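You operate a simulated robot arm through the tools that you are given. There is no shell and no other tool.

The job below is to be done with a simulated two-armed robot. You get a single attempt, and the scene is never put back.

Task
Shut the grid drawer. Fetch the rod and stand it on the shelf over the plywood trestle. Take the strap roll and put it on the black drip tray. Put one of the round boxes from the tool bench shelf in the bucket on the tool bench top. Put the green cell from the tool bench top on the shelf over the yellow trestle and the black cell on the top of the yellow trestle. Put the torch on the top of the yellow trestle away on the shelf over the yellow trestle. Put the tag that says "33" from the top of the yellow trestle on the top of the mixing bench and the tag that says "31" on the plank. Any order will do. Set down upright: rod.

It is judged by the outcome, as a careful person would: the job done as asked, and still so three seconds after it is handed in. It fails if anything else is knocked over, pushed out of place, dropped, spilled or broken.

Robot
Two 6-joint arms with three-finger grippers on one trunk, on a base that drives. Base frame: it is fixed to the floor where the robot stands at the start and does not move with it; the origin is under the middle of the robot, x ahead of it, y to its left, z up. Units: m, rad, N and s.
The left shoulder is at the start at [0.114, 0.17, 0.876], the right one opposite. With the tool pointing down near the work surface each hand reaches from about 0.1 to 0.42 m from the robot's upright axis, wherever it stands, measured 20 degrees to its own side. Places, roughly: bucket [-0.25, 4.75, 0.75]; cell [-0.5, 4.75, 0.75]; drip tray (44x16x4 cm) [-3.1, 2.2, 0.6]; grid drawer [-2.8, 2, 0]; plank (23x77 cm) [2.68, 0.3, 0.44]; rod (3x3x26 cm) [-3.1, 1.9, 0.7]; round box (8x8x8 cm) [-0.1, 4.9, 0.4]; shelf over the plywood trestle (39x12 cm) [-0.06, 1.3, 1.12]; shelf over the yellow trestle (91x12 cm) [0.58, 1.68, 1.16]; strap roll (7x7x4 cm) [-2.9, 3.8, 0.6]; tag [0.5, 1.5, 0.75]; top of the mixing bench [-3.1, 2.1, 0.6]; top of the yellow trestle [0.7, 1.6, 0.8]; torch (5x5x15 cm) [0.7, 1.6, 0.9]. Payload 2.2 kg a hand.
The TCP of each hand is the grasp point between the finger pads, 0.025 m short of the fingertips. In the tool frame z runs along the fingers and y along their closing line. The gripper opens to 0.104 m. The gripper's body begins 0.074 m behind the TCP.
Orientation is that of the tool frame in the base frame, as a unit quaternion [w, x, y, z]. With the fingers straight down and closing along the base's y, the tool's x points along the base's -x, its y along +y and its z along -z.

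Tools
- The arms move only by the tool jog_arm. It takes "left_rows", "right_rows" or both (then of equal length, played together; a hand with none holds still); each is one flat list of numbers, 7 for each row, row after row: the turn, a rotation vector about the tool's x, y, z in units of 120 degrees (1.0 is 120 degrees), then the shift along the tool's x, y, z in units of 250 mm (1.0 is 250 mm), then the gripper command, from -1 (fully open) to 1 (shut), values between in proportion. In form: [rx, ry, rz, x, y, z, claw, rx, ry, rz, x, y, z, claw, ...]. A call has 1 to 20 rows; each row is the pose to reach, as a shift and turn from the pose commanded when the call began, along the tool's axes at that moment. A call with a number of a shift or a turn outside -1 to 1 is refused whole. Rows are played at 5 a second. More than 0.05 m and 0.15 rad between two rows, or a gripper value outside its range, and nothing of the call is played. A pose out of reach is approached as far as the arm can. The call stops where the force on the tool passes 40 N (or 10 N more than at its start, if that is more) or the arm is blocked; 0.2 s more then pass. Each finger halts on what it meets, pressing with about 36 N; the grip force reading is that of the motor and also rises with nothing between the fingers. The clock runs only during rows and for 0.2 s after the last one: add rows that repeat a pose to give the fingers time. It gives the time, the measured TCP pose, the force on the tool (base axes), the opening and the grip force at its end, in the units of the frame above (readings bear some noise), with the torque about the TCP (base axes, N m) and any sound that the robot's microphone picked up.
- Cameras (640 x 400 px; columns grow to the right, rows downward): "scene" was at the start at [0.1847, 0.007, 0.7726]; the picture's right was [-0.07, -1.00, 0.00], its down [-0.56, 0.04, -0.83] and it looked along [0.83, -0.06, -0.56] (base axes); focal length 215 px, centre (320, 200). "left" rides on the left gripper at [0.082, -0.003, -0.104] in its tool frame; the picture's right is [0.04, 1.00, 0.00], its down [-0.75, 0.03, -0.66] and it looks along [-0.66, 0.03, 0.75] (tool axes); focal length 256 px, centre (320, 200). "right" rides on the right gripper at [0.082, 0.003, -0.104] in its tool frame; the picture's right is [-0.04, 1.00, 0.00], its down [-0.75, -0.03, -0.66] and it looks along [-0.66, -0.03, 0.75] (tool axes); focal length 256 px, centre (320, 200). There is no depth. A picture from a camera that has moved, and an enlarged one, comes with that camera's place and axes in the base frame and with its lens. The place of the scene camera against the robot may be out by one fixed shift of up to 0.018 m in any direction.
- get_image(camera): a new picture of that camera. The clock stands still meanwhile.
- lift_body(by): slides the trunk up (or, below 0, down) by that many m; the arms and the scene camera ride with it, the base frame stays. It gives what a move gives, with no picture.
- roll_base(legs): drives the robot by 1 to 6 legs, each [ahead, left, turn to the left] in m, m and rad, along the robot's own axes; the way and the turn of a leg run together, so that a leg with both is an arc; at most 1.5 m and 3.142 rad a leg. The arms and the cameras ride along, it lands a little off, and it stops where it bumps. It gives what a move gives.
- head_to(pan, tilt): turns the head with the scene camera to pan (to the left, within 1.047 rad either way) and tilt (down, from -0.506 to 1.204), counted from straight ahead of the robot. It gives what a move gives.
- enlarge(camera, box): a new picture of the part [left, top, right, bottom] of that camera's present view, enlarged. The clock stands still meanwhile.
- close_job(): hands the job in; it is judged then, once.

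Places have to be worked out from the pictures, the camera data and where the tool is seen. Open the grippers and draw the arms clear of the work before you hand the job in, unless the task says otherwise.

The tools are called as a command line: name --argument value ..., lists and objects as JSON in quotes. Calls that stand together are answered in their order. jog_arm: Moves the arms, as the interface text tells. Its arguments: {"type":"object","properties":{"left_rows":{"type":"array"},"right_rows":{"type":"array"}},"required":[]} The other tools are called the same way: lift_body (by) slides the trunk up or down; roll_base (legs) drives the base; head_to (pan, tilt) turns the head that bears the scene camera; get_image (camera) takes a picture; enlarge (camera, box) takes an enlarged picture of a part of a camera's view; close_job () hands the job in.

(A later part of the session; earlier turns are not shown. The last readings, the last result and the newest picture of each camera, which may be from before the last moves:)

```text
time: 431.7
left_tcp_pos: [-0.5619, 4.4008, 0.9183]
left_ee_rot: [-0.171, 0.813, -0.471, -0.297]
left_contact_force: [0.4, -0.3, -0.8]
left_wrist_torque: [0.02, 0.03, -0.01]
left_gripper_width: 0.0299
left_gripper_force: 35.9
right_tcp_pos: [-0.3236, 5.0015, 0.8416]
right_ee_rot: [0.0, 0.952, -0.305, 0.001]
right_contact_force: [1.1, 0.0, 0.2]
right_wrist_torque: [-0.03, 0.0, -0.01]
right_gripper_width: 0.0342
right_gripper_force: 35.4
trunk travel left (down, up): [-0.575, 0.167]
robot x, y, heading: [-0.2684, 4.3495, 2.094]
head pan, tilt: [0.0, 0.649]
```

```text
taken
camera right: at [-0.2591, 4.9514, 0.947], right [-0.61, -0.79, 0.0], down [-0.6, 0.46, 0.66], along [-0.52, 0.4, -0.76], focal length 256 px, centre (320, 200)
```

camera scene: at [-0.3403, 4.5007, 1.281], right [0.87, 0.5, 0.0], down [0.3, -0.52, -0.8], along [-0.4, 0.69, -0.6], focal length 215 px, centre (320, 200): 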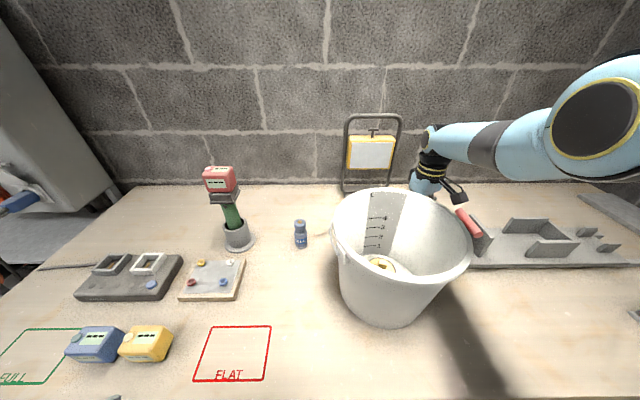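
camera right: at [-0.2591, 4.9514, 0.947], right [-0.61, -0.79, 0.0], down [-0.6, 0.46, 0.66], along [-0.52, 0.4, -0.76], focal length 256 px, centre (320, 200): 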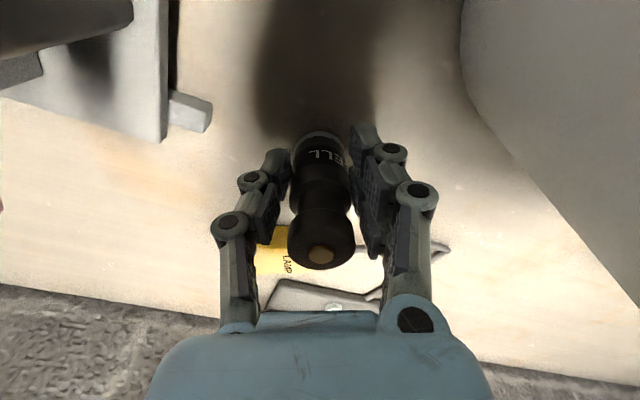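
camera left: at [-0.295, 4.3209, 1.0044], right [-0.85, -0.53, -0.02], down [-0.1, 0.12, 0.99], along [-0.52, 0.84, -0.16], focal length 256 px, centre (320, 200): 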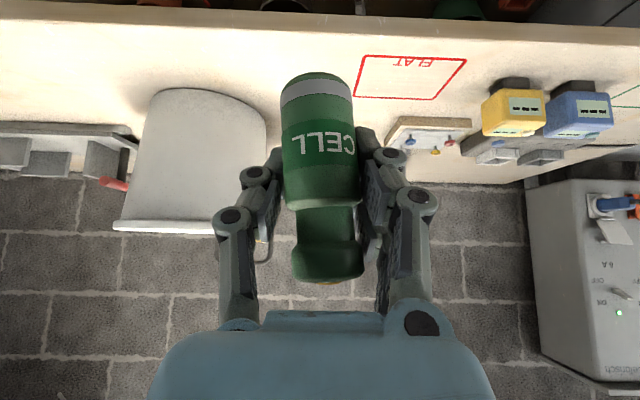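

Gripped. Lift it well above the bucket rim before backing out.

lift_body --by 0.16

jog_arm --right_rows '[0, 0, 0, 0, 0, -0.16, 1, 0, 0, 0, 0, 0, -0.32, 1, 0, 0, 0, 0, 0, -0.48, 1]'

roll_base --legs '[[-0.5, 0, 0]]'

get_image --camera "scene"

get_image --camera "right"

```text
time: 433.5
left_tcp_pos: [-0.5607, 4.4009, 1.0774]
left_ee_rot: [-0.171, 0.813, -0.471, -0.295]
left_contact_force: [-0.4, -0.7, -0.8]
left_wrist_torque: [0.02, 0.04, 0.05]
left_gripper_width: 0.0298
left_gripper_force: 36.0
right_tcp_pos: [-0.324, 5.0006, 1.0033]
right_ee_rot: [0.0, 0.952, -0.305, 0.0]
right_contact_force: [0.2, -1.5, -1.8]
right_wrist_torque: [0.0, 0.0, 0.0]
right_gripper_width: 0.034
right_gripper_force: 36.2
trunk travel left (down, up): [-0.735, 0.007]
robot x, y, heading: [-0.2642, 4.3506, 2.092]
head pan, tilt: [0.0, 0.649]
```

```text
time: 434.3
left_tcp_pos: [-0.5623, 4.4003, 1.0774]
left_ee_rot: [-0.172, 0.813, -0.471, -0.296]
left_contact_force: [0.4, -0.4, -1.4]
left_wrist_torque: [0.02, 0.01, 0.01]
left_gripper_width: 0.0296
left_gripper_force: 36.3
right_tcp_pos: [-0.346, 5.0411, 1.1068]
right_ee_rot: [0.001, 0.952, -0.305, 0.001]
right_contact_force: [1.0, -0.2, -1.5]
right_wrist_torque: [0.02, -0.03, -0.01]
right_gripper_width: 0.0339
right_gripper_force: 35.7
right hand out of reach, approached as far as the arm can: row 1, 2, 3
trunk travel left (down, up): [-0.735, 0.007]
robot x, y, heading: [-0.2632, 4.3524, 2.095]
head pan, tilt: [0.0, 0.649]
```

```text
time: 437.2
left_tcp_pos: [-0.3151, 3.9706, 1.0782]
left_ee_rot: [-0.172, 0.811, -0.474, -0.296]
left_contact_force: [-0.2, 0.5, -0.4]
left_wrist_torque: [-0.04, 0.02, -0.02]
left_gripper_width: 0.0297
left_gripper_force: 36.1
right_tcp_pos: [-0.0941, 4.6105, 1.1073]
right_ee_rot: [0.001, 0.951, -0.309, 0.001]
right_contact_force: [0.2, 0.5, -0.9]
right_wrist_torque: [0.01, -0.07, 0.0]
right_gripper_width: 0.034
right_gripper_force: 35.9
trunk travel left (down, up): [-0.735, 0.007]
robot x, y, heading: [-0.0161, 3.9198, 2.085]
head pan, tilt: [0.0, 0.649]
```

```text
taken
camera scene: at [-0.0931, 4.0684, 1.4415], right [0.87, 0.49, 0.0], down [0.3, -0.53, -0.8], along [-0.39, 0.69, -0.6], focal length 215 px, centre (320, 200)
```

scene: 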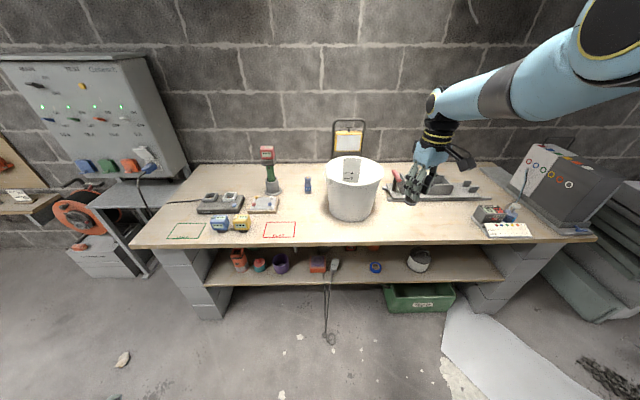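

```text
taken
camera right: at [-0.0301, 4.56, 1.2126], right [-0.62, -0.79, 0.0], down [-0.59, 0.47, 0.65], along [-0.51, 0.4, -0.76], focal length 256 px, centre (320, 200)
```

right: 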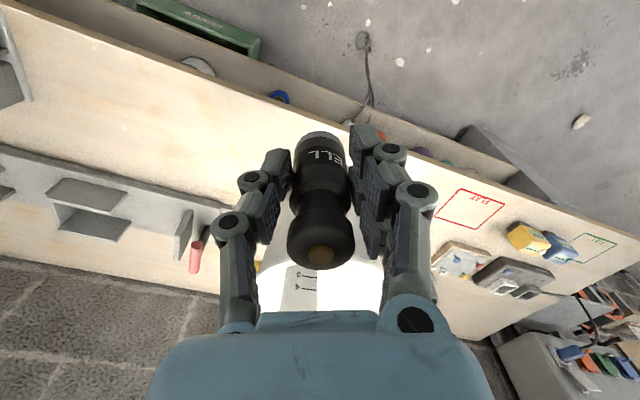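

Both cells are held. Drive back around the partition to the yellow trestle.

roll_base --legs '[[-0.15, 0, 0], [0, 0, 1.99], [1.3, 0, 0], [1.3, 0, 0], [0, 0, 1.18], [1.2, 0, 0]]'

head_to --pan 0.0 --tilt 0.3

get_image --camera "scene"

get_image --camera "right"

```text
time: 464.2
left_tcp_pos: [-0.7041, 0.6347, 1.077]
left_ee_rot: [0.293, 0.484, 0.805, -0.177]
left_contact_force: [-0.9, -0.4, -1.6]
left_wrist_torque: [0.03, -0.01, -0.04]
left_gripper_width: 0.0296
left_gripper_force: 36.2
right_tcp_pos: [-0.94, 0.0005, 1.1076]
right_ee_rot: [0.0, 0.319, 0.948, 0.001]
right_contact_force: [-0.2, 0.7, -0.5]
right_wrist_torque: [0.04, 0.02, 0.02]
right_gripper_width: 0.0324
right_gripper_force: 36.3
trunk travel left (down, up): [-0.735, 0.007]
robot x, y, heading: [-1.0011, 0.6942, -1.079]
head pan, tilt: [0.0, 0.649]
```

```text
time: 465.0
left_tcp_pos: [-0.7033, 0.6338, 1.078]
left_ee_rot: [0.293, 0.484, 0.805, -0.177]
left_contact_force: [-0.5, 0.5, -1.2]
left_wrist_torque: [-0.03, -0.01, -0.03]
left_gripper_width: 0.0294
left_gripper_force: 36.1
right_tcp_pos: [-0.9399, 0.0005, 1.1074]
right_ee_rot: [-0.001, 0.319, 0.948, 0.001]
right_contact_force: [-0.5, 0.0, -1.4]
right_wrist_torque: [0.03, 0.04, 0.01]
right_gripper_width: 0.0321
right_gripper_force: 36.3
trunk travel left (down, up): [-0.735, 0.007]
robot x, y, heading: [-1.0051, 0.6913, -1.078]
head pan, tilt: [0.0, 0.3]
```

```text
taken
camera scene: at [-0.9254, 0.5621, 1.4732], right [-0.88, -0.47, 0.0], down [-0.14, 0.26, -0.95], along [0.45, -0.84, -0.3], focal length 215 px, centre (320, 200)
```

scene: 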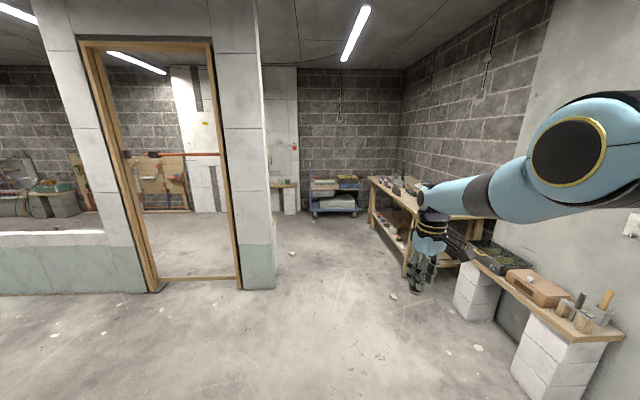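

```text
taken
camera right: at [-1.0018, 0.0522, 1.2125], right [0.64, 0.77, 0.0], down [0.58, -0.48, 0.65], along [0.51, -0.42, -0.76], focal length 256 px, centre (320, 200)
```

right: 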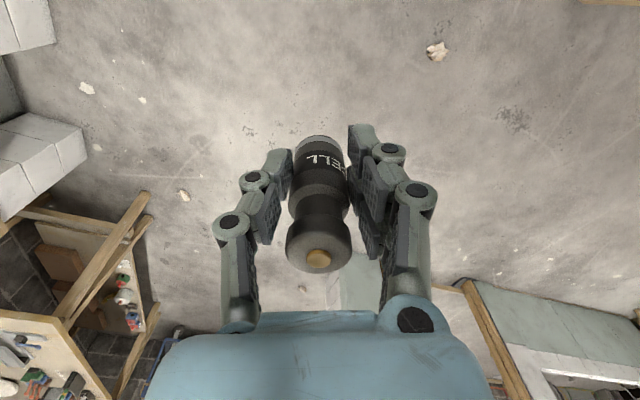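

Continue along: forward, turn into the corridor, and drive to the yellow trestle.

roll_base --legs '[[1.05, 0, 0], [0, 0, 1.614], [0.85, 0, 0], [0.8, 0, 0], [0, 0, 1.571]]'

head_to --pan 0.0 --tilt 0.6

get_image --camera "scene"

get_image --camera "right"

```text
time: 486.4
left_tcp_pos: [0.596, 0.7295, 1.0783]
left_ee_rot: [-0.162, 0.828, -0.444, -0.301]
left_contact_force: [-0.7, 0.1, -1.4]
left_wrist_torque: [0.02, 0.01, -0.01]
left_gripper_width: 0.0296
left_gripper_force: 35.9
right_tcp_pos: [0.7691, 1.383, 1.1081]
right_ee_rot: [0.001, 0.962, -0.274, 0.001]
right_contact_force: [-0.7, 0.2, -0.4]
right_wrist_torque: [0.03, 0.02, 0.0]
right_gripper_width: 0.0
right_gripper_force: 28.1
trunk travel left (down, up): [-0.735, 0.007]
robot x, y, heading: [0.8961, 0.702, 2.154]
head pan, tilt: [0.0, 0.3]
```

```text
time: 487.2
left_tcp_pos: [0.5955, 0.7295, 1.0773]
left_ee_rot: [-0.162, 0.828, -0.444, -0.301]
left_contact_force: [-0.4, -0.2, -1.1]
left_wrist_torque: [0.0, 0.0, -0.03]
left_gripper_width: 0.0297
left_gripper_force: 36.6
right_tcp_pos: [0.7706, 1.383, 1.1063]
right_ee_rot: [0.002, 0.962, -0.273, 0.001]
right_contact_force: [0.4, -0.2, 0.0]
right_wrist_torque: [0.02, -0.04, 0.0]
right_gripper_width: 0.0001
right_gripper_force: 28.2
trunk travel left (down, up): [-0.735, 0.007]
robot x, y, heading: [0.9006, 0.7009, 2.155]
head pan, tilt: [0.0, 0.6]
```

```text
taken
camera scene: at [0.8105, 0.8447, 1.4459], right [0.83, 0.55, 0.0], down [0.31, -0.47, -0.83], along [-0.46, 0.69, -0.56], focal length 215 px, centre (320, 200)
```

scene: 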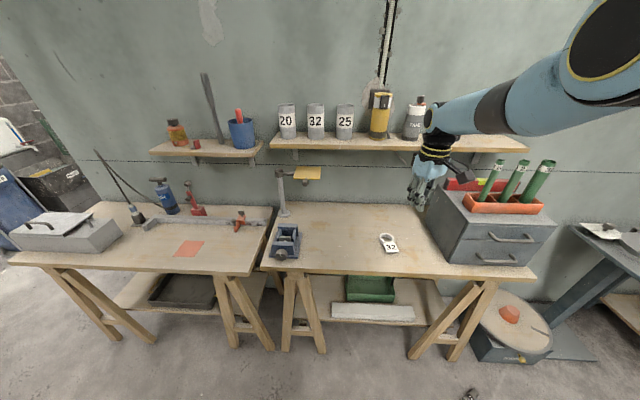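

```text
taken
camera right: at [0.8375, 1.3381, 1.2125], right [-0.56, -0.83, 0.0], down [-0.63, 0.42, 0.65], along [-0.54, 0.37, -0.76], focal length 256 px, centre (320, 200)
```

right: 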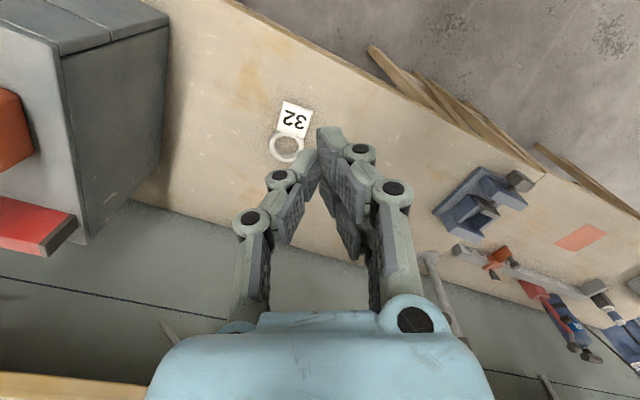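

The right gripper is empty — the black cell slipped out during the drive. I must find it. Something dark is on the floor at the lower right; look there.

enlarge --camera "scene" --box '[420, 330, 560, 400]'

head_to --pan -0.5 --tilt 0.9

get_image --camera "scene"

```text
4.57 times, centred on (490, 365) of scene
camera zoom: at [0.8105, 0.8447, 1.4459], right [0.83, 0.55, 0.0], down [0.31, -0.47, -0.83], along [-0.46, 0.69, -0.56], focal length 983 px, centre (-457, -554)
```

zoom: 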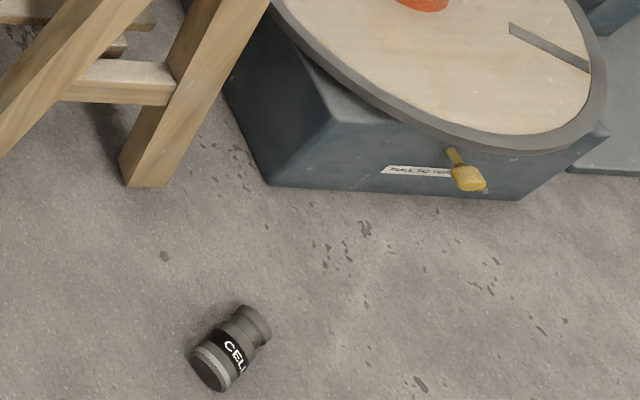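

```text
time: 488.2
left_tcp_pos: [0.5967, 0.7311, 1.078]
left_ee_rot: [-0.162, 0.828, -0.444, -0.301]
left_contact_force: [-1.1, 0.5, -1.0]
left_wrist_torque: [0.01, 0.0, -0.04]
left_gripper_width: 0.0294
left_gripper_force: 36.6
right_tcp_pos: [0.7684, 1.3833, 1.1074]
right_ee_rot: [0.001, 0.962, -0.273, 0.0]
right_contact_force: [-0.4, 0.6, 0.3]
right_wrist_torque: [0.02, 0.0, 0.04]
right_gripper_width: 0.0001
right_gripper_force: 28.4
trunk travel left (down, up): [-0.735, 0.007]
robot x, y, heading: [0.8985, 0.6973, 2.155]
head pan, tilt: [-0.499, 0.901]
```

```text
taken
camera scene: at [0.8527, 0.8463, 1.4211], right [1.0, 0.09, 0.0], down [0.07, -0.78, -0.62], along [-0.05, 0.62, -0.78], focal length 215 px, centre (320, 200)
```

scene: 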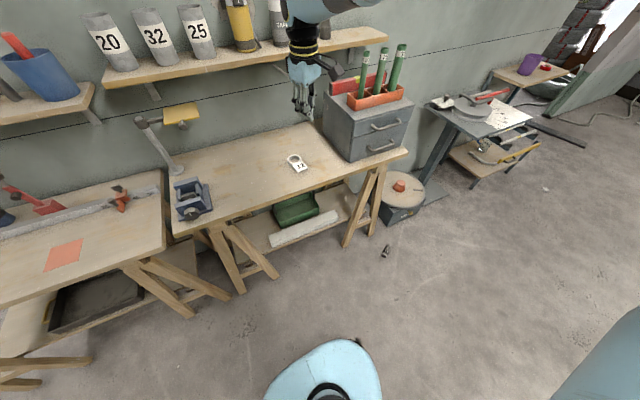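

Found: the black cell lies on the floor in front of the trestle's right leg, intact (about F 0.67, R 1.856). I'll retrieve it. Retract the right arm, open its gripper, and square the base.

jog_arm --right_rows '[0, 0, 0, 0.163, 0.076, 0, 0, 0, 0, 0, 0.327, 0.151, 0, -0.5, 0, 0, 0, 0.49, 0.227, 0, -0.6, 0, 0, 0, 0.653, 0.303, 0, -0.6, 0, 0, 0, 0.817, 0.378, 0, -0.6, 0, 0, 0, 0.98, 0.454, 0, -0.6]'

jog_arm --right_rows '[0, 0, 0.067, 0, 0, 0, -0.6, 0, 0, 0.133, 0, 0, 0, -0.6, 0, 0, 0.2, 0, 0, 0, -0.6, 0, 0, 0.267, 0, 0, 0, -0.6, 0, 0, 0.333, 0, 0, 0, -0.6, 0, 0, 0.4, 0, 0, 0, -0.6, 0, 0, 0.467, 0, 0, 0, -0.6, 0, 0, 0.533, 0, 0, 0, -0.6, 0, 0, 0.6, 0, 0, 0, -0.6]'

head_to --pan -0.4 --tilt 1.0

get_image --camera "scene"

```text
time: 489.6
left_tcp_pos: [0.5968, 0.7299, 1.0779]
left_ee_rot: [-0.161, 0.828, -0.444, -0.302]
left_contact_force: [0.1, -0.3, -1.2]
left_wrist_torque: [0.01, -0.01, 0.0]
left_gripper_width: 0.0297
left_gripper_force: 36.8
right_tcp_pos: [0.8128, 1.3506, 1.0004]
right_ee_rot: [0.001, 0.962, -0.274, 0.001]
right_contact_force: [0.7, -0.1, 0.7]
right_wrist_torque: [0.0, -0.01, -0.01]
right_gripper_width: 0.0833
right_gripper_force: 0.0
right hand out of reach, approached as far as the arm can: row 1, 2, 3, 4, 5, 6
trunk travel left (down, up): [-0.735, 0.007]
robot x, y, heading: [0.9013, 0.6984, 2.156]
head pan, tilt: [-0.499, 0.901]
```

```text
time: 491.6
left_tcp_pos: [0.5956, 0.7298, 1.0769]
left_ee_rot: [-0.162, 0.828, -0.444, -0.302]
left_contact_force: [-0.1, -0.6, -1.0]
left_wrist_torque: [0.01, -0.01, 0.01]
left_gripper_width: 0.0295
left_gripper_force: 36.0
right_tcp_pos: [0.8138, 1.3491, 0.9972]
right_ee_rot: [0.0, -0.616, 0.788, -0.002]
right_contact_force: [0.0, 0.2, -0.6]
right_wrist_torque: [0.0, 0.03, 0.02]
right_gripper_width: 0.0833
right_gripper_force: 0.0
right hand out of reach, approached as far as the arm can: row 1, 2, 3, 4, 5, 6, 7, 8, 9
trunk travel left (down, up): [-0.735, 0.007]
robot x, y, heading: [0.9, 0.6986, 2.158]
head pan, tilt: [-0.499, 0.901]
```

```text
time: 492.2
left_tcp_pos: [0.5962, 0.7297, 1.0784]
left_ee_rot: [-0.162, 0.828, -0.444, -0.302]
left_contact_force: [-0.8, 0.7, -1.6]
left_wrist_torque: [0.0, -0.02, 0.02]
left_gripper_width: 0.0292
left_gripper_force: 36.2
right_tcp_pos: [0.8145, 1.3487, 0.9967]
right_ee_rot: [0.0, -0.618, 0.787, -0.002]
right_contact_force: [0.4, -0.2, -1.4]
right_wrist_torque: [0.0, -0.01, -0.03]
right_gripper_width: 0.0836
right_gripper_force: 0.1
trunk travel left (down, up): [-0.735, 0.007]
robot x, y, heading: [0.8991, 0.7005, 2.156]
head pan, tilt: [-0.4, 1.0]
```

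```text
taken
camera scene: at [0.8465, 0.8395, 1.4138], right [0.98, 0.18, 0.0], down [0.16, -0.83, -0.54], along [-0.1, 0.53, -0.84], focal length 215 px, centre (320, 200)
```

scene: 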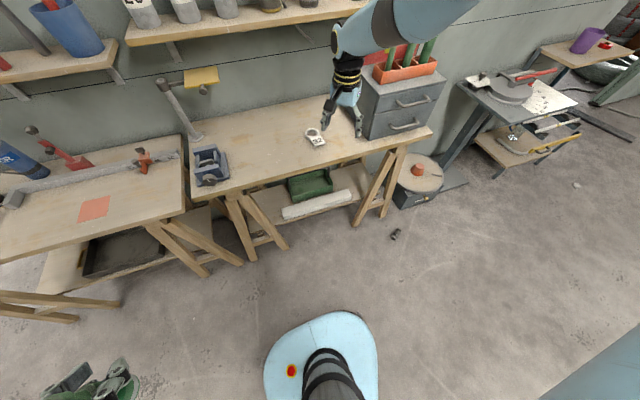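

Retraction is limited at this height; lower the right hand 12 cm first, then pull it back in front of the table.

jog_arm --right_rows '[0, 0, 0, 0, 0, 0.12, -0.6, 0, 0, 0, 0, 0, 0.24, -0.6, 0, 0, 0, 0.116, -0.126, 0.32, -0.6, 0, 0, 0, 0.233, -0.252, 0.32, -0.6, 0, 0, 0, 0.349, -0.378, 0.36, -0.6, 0, 0, 0, 0.466, -0.503, 0.42, -0.6, 0, 0, 0, 0.582, -0.629, 0.5, -0.6, 0, 0, 0, 0.698, -0.755, 0.6, -0.6, 0, 0, 0, 0.815, -0.881, 0.7, -0.6]'

get_image --camera "scene"

```text
time: 494.2
left_tcp_pos: [0.5974, 0.7285, 1.0786]
left_ee_rot: [-0.162, 0.828, -0.444, -0.302]
left_contact_force: [-0.3, 0.2, -1.2]
left_wrist_torque: [0.02, 0.02, 0.0]
left_gripper_width: 0.0291
left_gripper_force: 35.7
right_tcp_pos: [0.963, 1.1346, 0.7483]
right_ee_rot: [0.0, -0.618, 0.786, 0.0]
right_contact_force: [-0.2, -0.3, 0.2]
right_wrist_torque: [-0.01, 0.01, 0.0]
right_gripper_width: 0.0833
right_gripper_force: 0.0
right hand out of reach, approached as far as the arm can: row 1, 2, 3, 4, 5, 6, 7, 8, 9
trunk travel left (down, up): [-0.735, 0.007]
robot x, y, heading: [0.9008, 0.7006, 2.161]
head pan, tilt: [-0.4, 1.0]
```

```text
taken
camera scene: at [0.8472, 0.8381, 1.414], right [0.98, 0.18, 0.0], down [0.16, -0.83, -0.54], along [-0.1, 0.53, -0.84], focal length 215 px, centre (320, 200)
```

scene: 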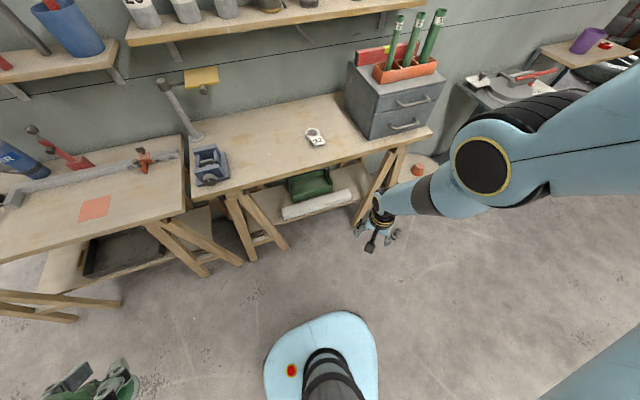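

Now position the base so the right hand is above the fallen cell.

roll_base --legs '[[0, 0, -0.054], [0, -0.43, 0], [0.17, 0, 0]]'

head_to --pan -0.3 --tilt 1.0

lift_body --by -0.4

get_image --camera "scene"

get_image --camera "right"

```text
time: 498.3
left_tcp_pos: [0.883, 1.1088, 1.0773]
left_ee_rot: [-0.169, 0.816, -0.466, -0.297]
left_contact_force: [-0.2, 0.6, -1.7]
left_wrist_torque: [0.0, 0.01, -0.02]
left_gripper_width: 0.0291
left_gripper_force: 36.2
right_tcp_pos: [1.2712, 1.4944, 0.7461]
right_ee_rot: [0.0, -0.596, 0.803, -0.002]
right_contact_force: [0.6, 0.2, 0.4]
right_wrist_torque: [0.0, -0.01, 0.0]
right_gripper_width: 0.0831
right_gripper_force: 0.0
trunk travel left (down, up): [-0.735, 0.007]
robot x, y, heading: [1.1802, 1.0616, 2.099]
head pan, tilt: [-0.4, 1.0]
```

```text
time: 499.0
left_tcp_pos: [0.8834, 1.1096, 1.077]
left_ee_rot: [-0.169, 0.816, -0.466, -0.296]
left_contact_force: [-0.2, 0.1, -1.7]
left_wrist_torque: [0.0, 0.01, 0.03]
left_gripper_width: 0.0287
left_gripper_force: 35.5
right_tcp_pos: [1.2719, 1.4935, 0.7476]
right_ee_rot: [0.0, -0.596, 0.803, -0.003]
right_contact_force: [0.2, 0.8, 0.8]
right_wrist_torque: [-0.02, 0.0, 0.01]
right_gripper_width: 0.0832
right_gripper_force: 0.1
trunk travel left (down, up): [-0.735, 0.007]
robot x, y, heading: [1.1856, 1.062, 2.101]
head pan, tilt: [-0.3, 1.0]
```

```text
time: 502.8
left_tcp_pos: [0.8835, 1.1087, 0.6774]
left_ee_rot: [-0.17, 0.816, -0.466, -0.297]
left_contact_force: [0.0, 0.0, -0.4]
left_wrist_torque: [0.02, -0.04, 0.02]
left_gripper_width: 0.0285
left_gripper_force: 36.1
right_tcp_pos: [1.296, 1.4528, 0.322]
right_ee_rot: [-0.004, -0.596, 0.802, -0.045]
right_contact_force: [-0.1, 0.0, -0.8]
right_wrist_torque: [0.0, 0.03, 0.0]
right_gripper_width: 0.0831
right_gripper_force: 0.0
trunk travel left (down, up): [-0.335, 0.407]
robot x, y, heading: [1.1822, 1.065, 2.106]
head pan, tilt: [-0.3, 1.0]
```

```text
taken
camera scene: at [1.128, 1.2101, 1.0081], right [0.97, 0.23, 0.0], down [0.19, -0.82, -0.54], along [-0.12, 0.53, -0.84], focal length 215 px, centre (320, 200)
```

scene: 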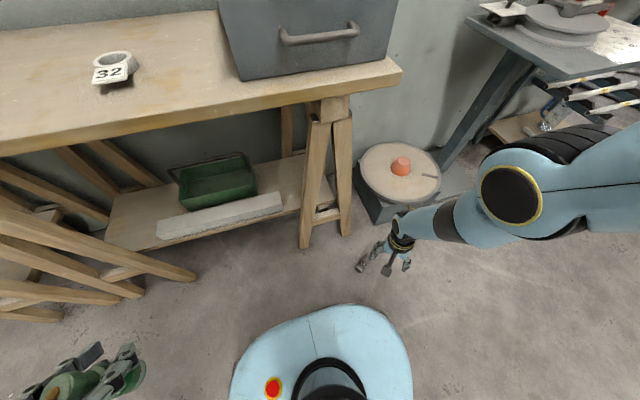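

```text
taken
camera right: at [1.2643, 1.3845, 0.4313], right [-0.94, 0.32, -0.07], down [0.22, 0.76, 0.61], along [0.25, 0.56, -0.79], focal length 256 px, centre (320, 200)
```

right: 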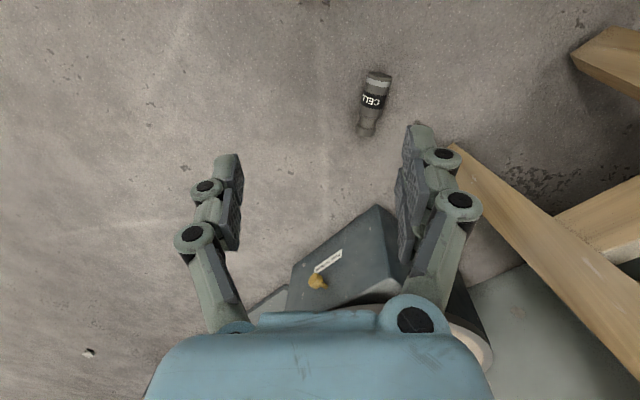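

The cell is visible at about (1.256, 1.52), axis heading ~1.12 rad. Shift the base slightly, align the right tool across it, then lower.

roll_base --legs '[[0.07, -0.035, 0]]'

jog_arm --right_rows '[-0.0115, -0.0087, 0.025, 0.027, 0.04, 0, -0.6, -0.023, -0.0174, 0.05, 0.055, 0.08, 0, -0.6, -0.0344, -0.0261, 0.0755, 0.082, 0.119, 0, -0.6]'

lift_body --by -0.18

get_image --camera "right"

get_image --camera "scene"

```text
time: 503.9
left_tcp_pos: [0.8781, 1.1883, 0.677]
left_ee_rot: [-0.168, 0.816, -0.466, -0.296]
left_contact_force: [-0.3, 0.1, -1.1]
left_wrist_torque: [0.02, 0.02, 0.01]
left_gripper_width: 0.0286
left_gripper_force: 36.0
right_tcp_pos: [1.2902, 1.5331, 0.3211]
right_ee_rot: [-0.005, -0.595, 0.802, -0.046]
right_contact_force: [0.2, 0.0, 0.0]
right_wrist_torque: [0.02, 0.0, -0.01]
right_gripper_width: 0.083
right_gripper_force: 0.0
trunk travel left (down, up): [-0.335, 0.407]
robot x, y, heading: [1.1801, 1.1436, 2.099]
head pan, tilt: [-0.3, 1.0]
```

```text
time: 504.7
left_tcp_pos: [0.8778, 1.1879, 0.6774]
left_ee_rot: [-0.169, 0.816, -0.466, -0.296]
left_contact_force: [0.1, -0.1, -1.8]
left_wrist_torque: [0.0, 0.0, 0.01]
left_gripper_width: 0.0286
left_gripper_force: 35.6
right_tcp_pos: [1.2539, 1.523, 0.3157]
right_ee_rot: [-0.001, -0.531, 0.847, 0.0]
right_contact_force: [-0.2, -0.7, -0.1]
right_wrist_torque: [0.0, 0.0, 0.02]
right_gripper_width: 0.0829
right_gripper_force: 0.0
right hand out of reach, approached as far as the arm can: row 2, 3
trunk travel left (down, up): [-0.335, 0.407]
robot x, y, heading: [1.1788, 1.1416, 2.107]
head pan, tilt: [-0.3, 1.0]
```

```text
time: 506.1
left_tcp_pos: [0.8791, 1.1869, 0.5419]
left_ee_rot: [-0.167, 0.817, -0.466, -0.293]
left_contact_force: [0.1, 0.2, -2.0]
left_wrist_torque: [-0.01, 0.0, 0.0]
left_gripper_width: 0.0286
left_gripper_force: 36.0
right_tcp_pos: [1.2877, 1.4653, 0.1584]
right_ee_rot: [-0.004, -0.531, 0.845, -0.065]
right_contact_force: [7.9, -2.7, 72.8]
right_wrist_torque: [-4.33, 5.2, 0.71]
right_gripper_width: 0.083
right_gripper_force: 0.1
trunk travel left (down, up): [-0.199, 0.542]
robot x, y, heading: [1.177, 1.1417, 2.101]
head pan, tilt: [-0.3, 1.0]
stopped: the force on the tool passed its limit at 249 N (the readings are from after the stop); the commanded pose is now the measured one
```

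```text
taken
camera right: at [1.243, 1.4063, 0.2674], right [-0.88, 0.46, -0.11], down [0.31, 0.74, 0.6], along [0.36, 0.49, -0.8], focal length 256 px, centre (320, 200)
```

right: 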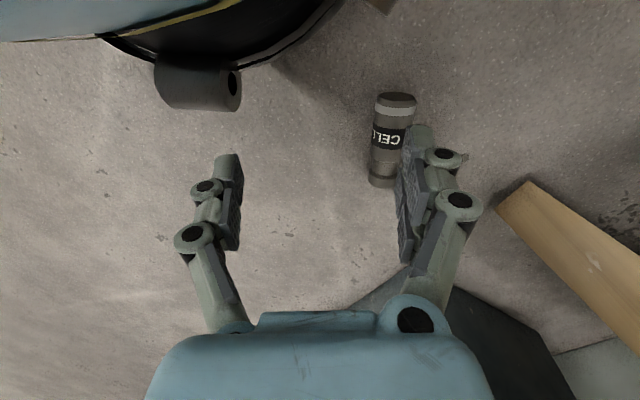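

```text
taken
camera scene: at [1.1178, 1.2952, 0.8682], right [0.97, 0.23, 0.0], down [0.19, -0.82, -0.54], along [-0.12, 0.53, -0.84], focal length 215 px, centre (320, 200)
```

scene: 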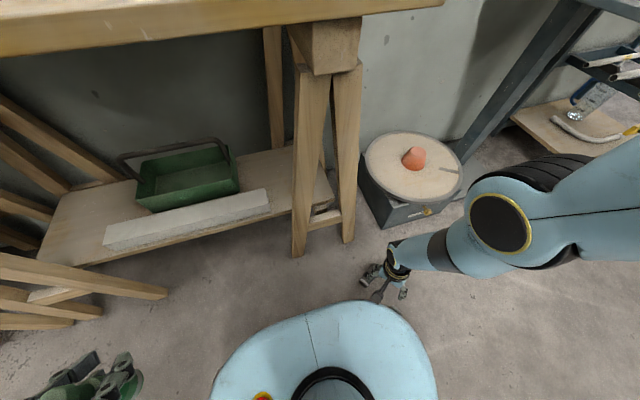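

The hand's camera again met my own base. New plan: place the green cell first with the left hand, then pick up the black cell with the left hand (its camera will face outward). Raise the trunk first.

lift_body --by 0.3

get_image --camera "right"

get_image --camera "scene"

```text
time: 509.1
left_tcp_pos: [0.8786, 1.1857, 0.8399]
left_ee_rot: [-0.167, 0.818, -0.466, -0.294]
left_contact_force: [-1.3, 0.0, -2.0]
left_wrist_torque: [0.01, -0.02, 0.0]
left_gripper_width: 0.0281
left_gripper_force: 35.9
right_tcp_pos: [1.2403, 1.5479, 0.4969]
right_ee_rot: [-0.002, -0.532, 0.846, 0.017]
right_contact_force: [0.4, -0.9, 0.1]
right_wrist_torque: [-0.03, 0.0, -0.03]
right_gripper_width: 0.0831
right_gripper_force: 0.1
trunk travel left (down, up): [-0.499, 0.242]
robot x, y, heading: [1.1784, 1.1413, 2.102]
head pan, tilt: [-0.3, 1.0]
```

```text
taken
camera right: at [1.2045, 1.4721, 0.6003], right [-0.88, 0.47, 0.03], down [0.37, 0.65, 0.67], along [0.29, 0.6, -0.74], focal length 256 px, centre (320, 200)
```

right: 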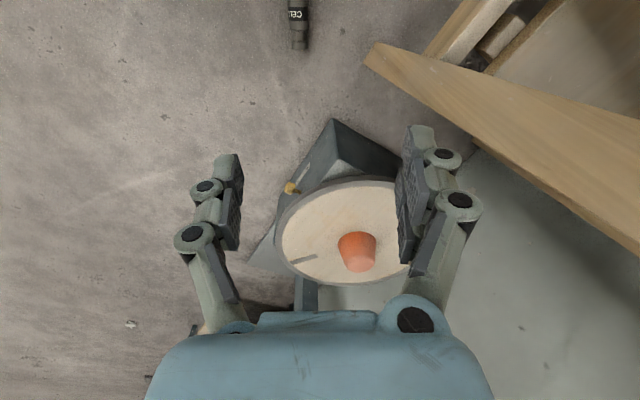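

```text
taken
camera scene: at [1.1252, 1.2841, 1.1767], right [0.97, 0.23, 0.0], down [0.19, -0.82, -0.54], along [-0.12, 0.53, -0.84], focal length 215 px, centre (320, 200)
```

scene: 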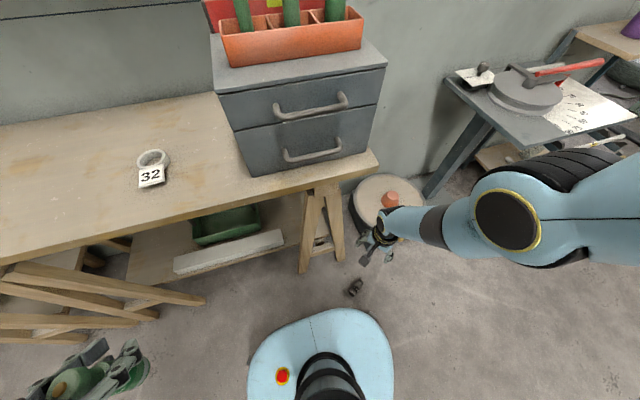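

get_image --camera "left"

roll_base --legs '[[-0.3, 0, 0]]'

lift_body --by 0.24

head_to --pan 0.0 --tilt 0.5

get_image --camera "scene"

```text
taken
camera left: at [0.9472, 1.0757, 0.8689], right [-0.84, -0.53, -0.02], down [-0.11, 0.13, 0.99], along [-0.52, 0.84, -0.17], focal length 256 px, centre (320, 200)
```

left: 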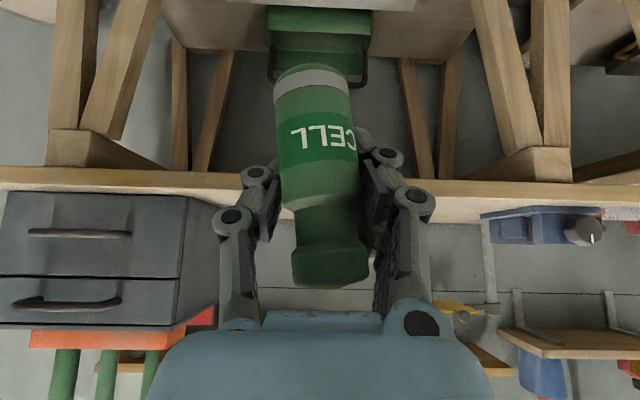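

```text
time: 511.1
left_tcp_pos: [1.0311, 0.927, 0.8405]
left_ee_rot: [-0.169, 0.816, -0.47, -0.292]
left_contact_force: [1.0, -1.1, -0.7]
left_wrist_torque: [0.0, 0.02, -0.02]
left_gripper_width: 0.0279
left_gripper_force: 36.1
right_tcp_pos: [1.3956, 1.2855, 0.4972]
right_ee_rot: [-0.002, -0.529, 0.848, 0.017]
right_contact_force: [0.6, 0.3, 0.2]
right_wrist_torque: [0.05, -0.01, 0.02]
right_gripper_width: 0.0831
right_gripper_force: 0.1
trunk travel left (down, up): [-0.499, 0.242]
robot x, y, heading: [1.3258, 0.8847, 2.096]
head pan, tilt: [-0.3, 1.0]
```

```text
time: 513.6
left_tcp_pos: [1.0318, 0.9278, 1.0795]
left_ee_rot: [-0.167, 0.816, -0.469, -0.294]
left_contact_force: [-0.5, -0.6, 0.0]
left_wrist_torque: [0.03, 0.01, 0.02]
left_gripper_width: 0.0072
left_gripper_force: 19.8
right_tcp_pos: [1.3925, 1.2905, 0.7413]
right_ee_rot: [-0.001, -0.529, 0.848, 0.023]
right_contact_force: [0.0, -0.5, -0.4]
right_wrist_torque: [-0.01, -0.03, -0.01]
right_gripper_width: 0.0831
right_gripper_force: 0.1
trunk travel left (down, up): [-0.739, 0.002]
robot x, y, heading: [1.328, 0.8785, 2.091]
head pan, tilt: [-0.3, 1.0]
```

```text
time: 514.6
left_tcp_pos: [1.032, 0.9279, 1.0807]
left_ee_rot: [-0.168, 0.816, -0.469, -0.293]
left_contact_force: [0.0, -0.3, -0.5]
left_wrist_torque: [-0.01, -0.01, 0.01]
left_gripper_width: 0.008
left_gripper_force: 19.3
right_tcp_pos: [1.3918, 1.291, 0.7422]
right_ee_rot: [-0.002, -0.529, 0.848, 0.023]
right_contact_force: [0.1, 0.4, 0.1]
right_wrist_torque: [0.05, -0.02, 0.02]
right_gripper_width: 0.083
right_gripper_force: 0.1
trunk travel left (down, up): [-0.739, 0.002]
robot x, y, heading: [1.3295, 0.8804, 2.094]
head pan, tilt: [0.0, 0.499]
```

```text
taken
camera scene: at [1.2492, 1.0332, 1.4592], right [0.87, 0.5, 0.0], down [0.24, -0.42, -0.88], along [-0.44, 0.76, -0.48], focal length 215 px, centre (320, 200)
```

scene: 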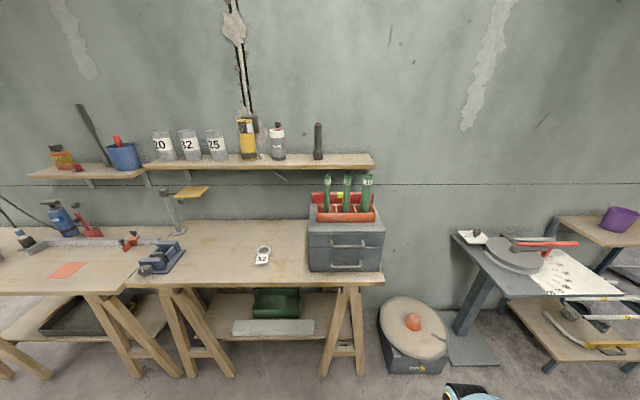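

The green cell has slipped too. Check the left hand and the floor.

get_image --camera "left"

head_to --pan 0.4 --tilt 1.15

get_image --camera "scene"

```text
taken
camera left: at [1.0988, 0.8169, 1.1091], right [-0.85, -0.53, -0.02], down [-0.11, 0.13, 0.99], along [-0.52, 0.84, -0.17], focal length 256 px, centre (320, 200)
```

left: 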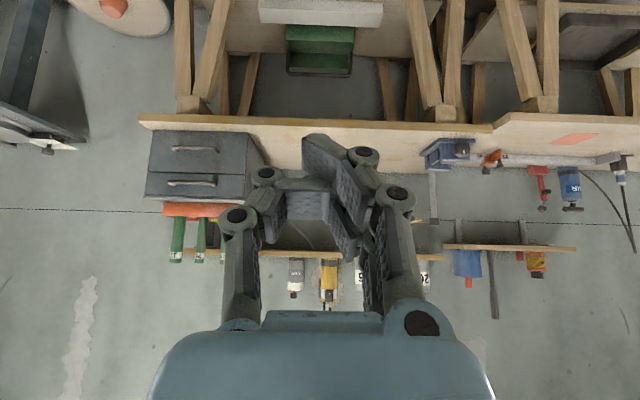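

```text
time: 515.6
left_tcp_pos: [1.0306, 0.9276, 1.08]
left_ee_rot: [-0.169, 0.815, -0.47, -0.293]
left_contact_force: [-0.8, -0.4, 0.2]
left_wrist_torque: [-0.04, 0.03, 0.04]
left_gripper_width: 0.0086
left_gripper_force: 19.1
right_tcp_pos: [1.3936, 1.2906, 0.741]
right_ee_rot: [-0.002, -0.529, 0.848, 0.023]
right_contact_force: [0.7, 0.2, 0.1]
right_wrist_torque: [0.01, 0.01, -0.02]
right_gripper_width: 0.0831
right_gripper_force: 0.0
trunk travel left (down, up): [-0.739, 0.002]
robot x, y, heading: [1.3339, 0.8808, 2.097]
head pan, tilt: [0.4, 1.15]
```

```text
taken
camera scene: at [1.2471, 0.9904, 1.4086], right [0.6, 0.8, 0.0], down [0.73, -0.55, -0.41], along [-0.33, 0.25, -0.91], focal length 215 px, centre (320, 200)
```

scene: 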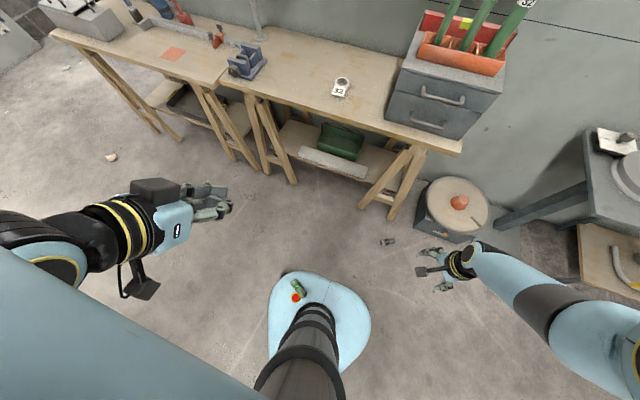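

The green cell landed on my own base plate, next to the red button. I'll pick it up from there carefully. Zoom in on it.

enlarge --camera "scene" --box '[260, 250, 380, 340]'

enlarge --camera "scene" --box '[350, 200, 470, 300]'

```text
4.44 times, centred on (320, 295) of scene
camera zoom: at [1.2471, 0.9904, 1.4086], right [0.6, 0.8, 0.0], down [0.73, -0.55, -0.41], along [-0.33, 0.25, -0.91], focal length 956 px, centre (320, -222)
```

zoom: 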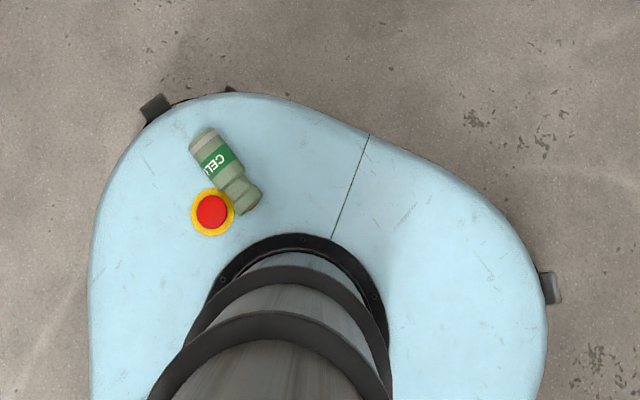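

```text
4.00 times, centred on (410, 250) of scene
camera zoom: at [1.2471, 0.9904, 1.4086], right [0.6, 0.8, 0.0], down [0.73, -0.55, -0.41], along [-0.33, 0.25, -0.91], focal length 860 px, centre (-40, 0)
```

zoom: 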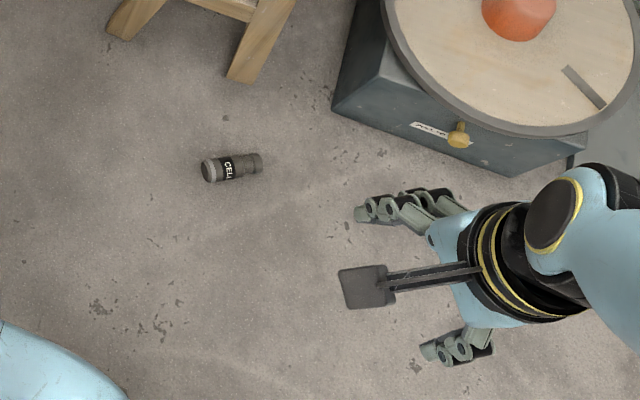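

The green cell lies against the button ring; its bottom end is free. I'll grip it crosswise near its bottom with the left hand, yawed ~64° left and leaning outward so the camera clears the column. First make the left tool vertical and open.

jog_arm --left_rows '[0, 0.067, 0, 0, 0, 0, 0, 0, 0.133, 0, 0, 0, 0, -0.5, 0, 0.2, 0, 0, 0, 0, -0.5, 0, 0.267, 0, 0, 0, 0, -0.5, 0, 0.333, 0, 0, 0, 0, -0.5]'

jog_arm --left_rows '[0, 0, -0.067, 0, 0, 0, -0.5, 0, 0, -0.133, 0, 0, 0, -0.5, 0, 0, -0.2, 0, 0, 0, -0.5, 0, 0, -0.267, 0, 0, 0, -0.5, 0, 0, -0.333, 0, 0, 0, -0.5, 0, 0, -0.4, 0, 0, 0, -0.5, 0, 0, -0.467, 0, 0, 0, -0.5, 0, 0, -0.533, 0, 0, 0, -0.5]'

get_image --camera "scene"

```text
time: 516.8
left_tcp_pos: [1.0302, 0.9281, 1.0803]
left_ee_rot: [0.003, 0.867, -0.499, 0.004]
left_contact_force: [-1.0, 1.4, 0.0]
left_wrist_torque: [-0.04, -0.02, 0.03]
left_gripper_width: 0.0783
left_gripper_force: 0.1
right_tcp_pos: [1.3917, 1.291, 0.7411]
right_ee_rot: [-0.002, -0.53, 0.848, 0.022]
right_contact_force: [-0.5, -0.7, 0.8]
right_wrist_torque: [0.0, -0.01, 0.0]
right_gripper_width: 0.0831
right_gripper_force: 0.0
trunk travel left (down, up): [-0.739, 0.002]
robot x, y, heading: [1.3297, 0.8821, 2.095]
head pan, tilt: [0.4, 1.15]
```

```text
time: 518.6
left_tcp_pos: [1.031, 0.9274, 1.0795]
left_ee_rot: [0.004, 0.999, 0.037, 0.003]
left_contact_force: [0.3, -0.6, -0.5]
left_wrist_torque: [0.01, -0.02, -0.03]
left_gripper_width: 0.078
left_gripper_force: 0.1
right_tcp_pos: [1.3922, 1.2905, 0.7411]
right_ee_rot: [-0.002, -0.529, 0.848, 0.023]
right_contact_force: [-1.6, 0.6, -0.9]
right_wrist_torque: [-0.01, 0.0, 0.0]
right_gripper_width: 0.0831
right_gripper_force: 0.1
trunk travel left (down, up): [-0.739, 0.002]
robot x, y, heading: [1.3277, 0.8771, 2.094]
head pan, tilt: [0.4, 1.15]
```

```text
taken
camera scene: at [1.2471, 0.9904, 1.4085], right [0.6, 0.8, 0.0], down [0.73, -0.55, -0.41], along [-0.33, 0.25, -0.91], focal length 215 px, centre (320, 200)
```

scene: 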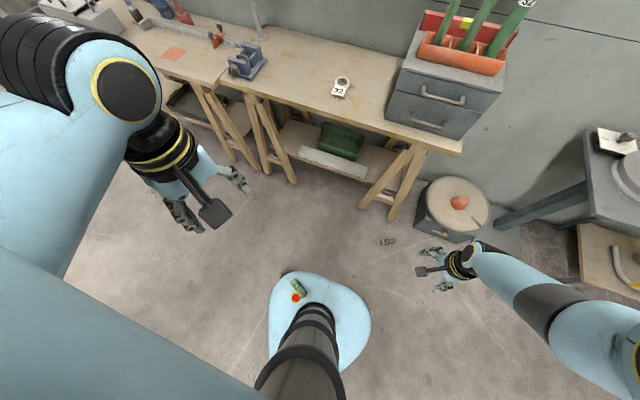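

Left tool is yawed correctly. Lower the trunk 0.4 m and look with the left camera at the cell on the base.

lift_body --by -0.4

get_image --camera "left"

get_image --camera "scene"

```text
time: 522.4
left_tcp_pos: [1.0317, 0.9285, 0.6806]
left_ee_rot: [0.004, 0.999, 0.035, 0.002]
left_contact_force: [0.1, -0.1, -0.5]
left_wrist_torque: [0.03, -0.01, -0.02]
left_gripper_width: 0.0782
left_gripper_force: 0.1
right_tcp_pos: [1.3928, 1.2911, 0.341]
right_ee_rot: [-0.002, -0.529, 0.848, 0.023]
right_contact_force: [0.0, 0.3, -0.3]
right_wrist_torque: [0.0, 0.03, 0.03]
right_gripper_width: 0.0831
right_gripper_force: 0.0
trunk travel left (down, up): [-0.339, 0.402]
robot x, y, heading: [1.331, 0.8855, 2.096]
head pan, tilt: [0.4, 1.15]
```

```text
taken
camera left: at [1.1119, 0.9367, 0.7851], right [0.11, -0.99, 0.01], down [-0.75, -0.08, 0.65], along [-0.65, -0.08, -0.76], focal length 256 px, centre (320, 200)
```

left: 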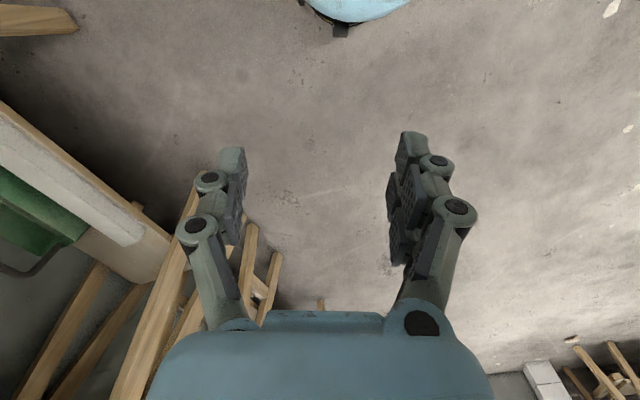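

```text
taken
camera scene: at [1.2434, 0.9967, 1.0029], right [0.6, 0.8, 0.0], down [0.73, -0.55, -0.41], along [-0.33, 0.25, -0.91], focal length 215 px, centre (320, 200)
```

scene: 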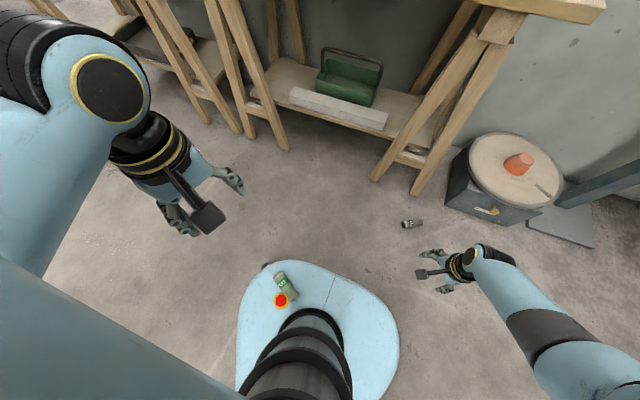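

enlarge --camera "scene" --box '[230, 240, 350, 330]'

jog_arm --left_rows '[0, 0.06, 0, 0, 0, 0, -0.5, 0, 0.12, 0, 0, 0, 0, -0.5, 0, 0.18, 0, 0, 0, 0, -0.5, 0, 0.24, 0, 0, 0, 0, -0.5, 0, 0.29, 0, 0, 0, 0, -0.5]'

get_image --camera "left"

```text
4.44 times, centred on (290, 285) of scene
camera zoom: at [1.2434, 0.9967, 1.0029], right [0.6, 0.8, 0.0], down [0.73, -0.55, -0.41], along [-0.33, 0.25, -0.91], focal length 956 px, centre (453, -178)
```

zoom: 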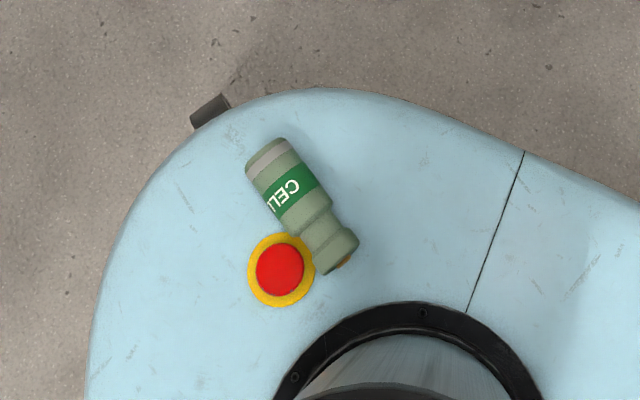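

```text
time: 523.6
left_tcp_pos: [1.0302, 0.9286, 0.6804]
left_ee_rot: [-0.007, 0.953, 0.036, 0.301]
left_contact_force: [-0.7, -0.1, 0.1]
left_wrist_torque: [0.01, -0.03, 0.03]
left_gripper_width: 0.0781
left_gripper_force: 0.1
right_tcp_pos: [1.3924, 1.2917, 0.3409]
right_ee_rot: [-0.001, -0.529, 0.848, 0.022]
right_contact_force: [0.2, -0.1, -0.8]
right_wrist_torque: [-0.01, -0.03, 0.02]
right_gripper_width: 0.083
right_gripper_force: 0.0
trunk travel left (down, up): [-0.339, 0.402]
robot x, y, heading: [1.329, 0.88, 2.098]
head pan, tilt: [0.4, 1.15]
```

```text
taken
camera left: at [1.0373, 0.9324, 0.8125], right [0.11, -0.99, 0.03], down [-0.99, -0.1, 0.1], along [-0.1, -0.04, -0.99], focal length 256 px, centre (320, 200)
```

left: 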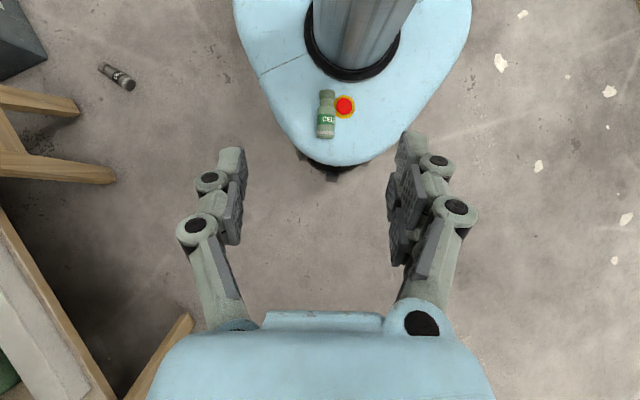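

Excellent: the left camera now looks straight down at the cell, perfectly aligned across its axis. Cell centre z≈0.255. Lower the trunk 0.27 m.

lift_body --by -0.27

get_image --camera "left"

```text
time: 526.4
left_tcp_pos: [1.0303, 0.9287, 0.4098]
left_ee_rot: [-0.008, 0.953, 0.035, 0.301]
left_contact_force: [-1.1, -0.5, -0.4]
left_wrist_torque: [0.0, 0.01, -0.01]
left_gripper_width: 0.0779
left_gripper_force: 0.0
right_tcp_pos: [1.3939, 1.2901, 0.0715]
right_ee_rot: [-0.001, -0.529, 0.848, 0.023]
right_contact_force: [0.4, -0.4, -0.5]
right_wrist_torque: [0.0, -0.03, 0.01]
right_gripper_width: 0.0833
right_gripper_force: 0.1
trunk travel left (down, up): [-0.069, 0.672]
robot x, y, heading: [1.3279, 0.8849, 2.097]
head pan, tilt: [0.4, 1.15]
```

```text
taken
camera left: at [1.0381, 0.9317, 0.5428], right [0.1, -0.99, 0.03], down [-0.99, -0.1, 0.11], along [-0.1, -0.04, -0.99], focal length 256 px, centre (320, 200)
```

left: 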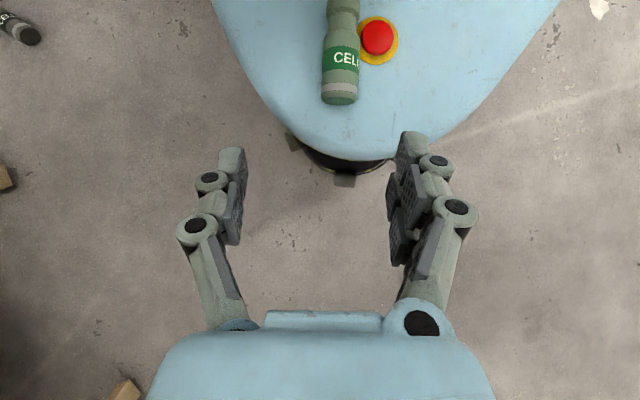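

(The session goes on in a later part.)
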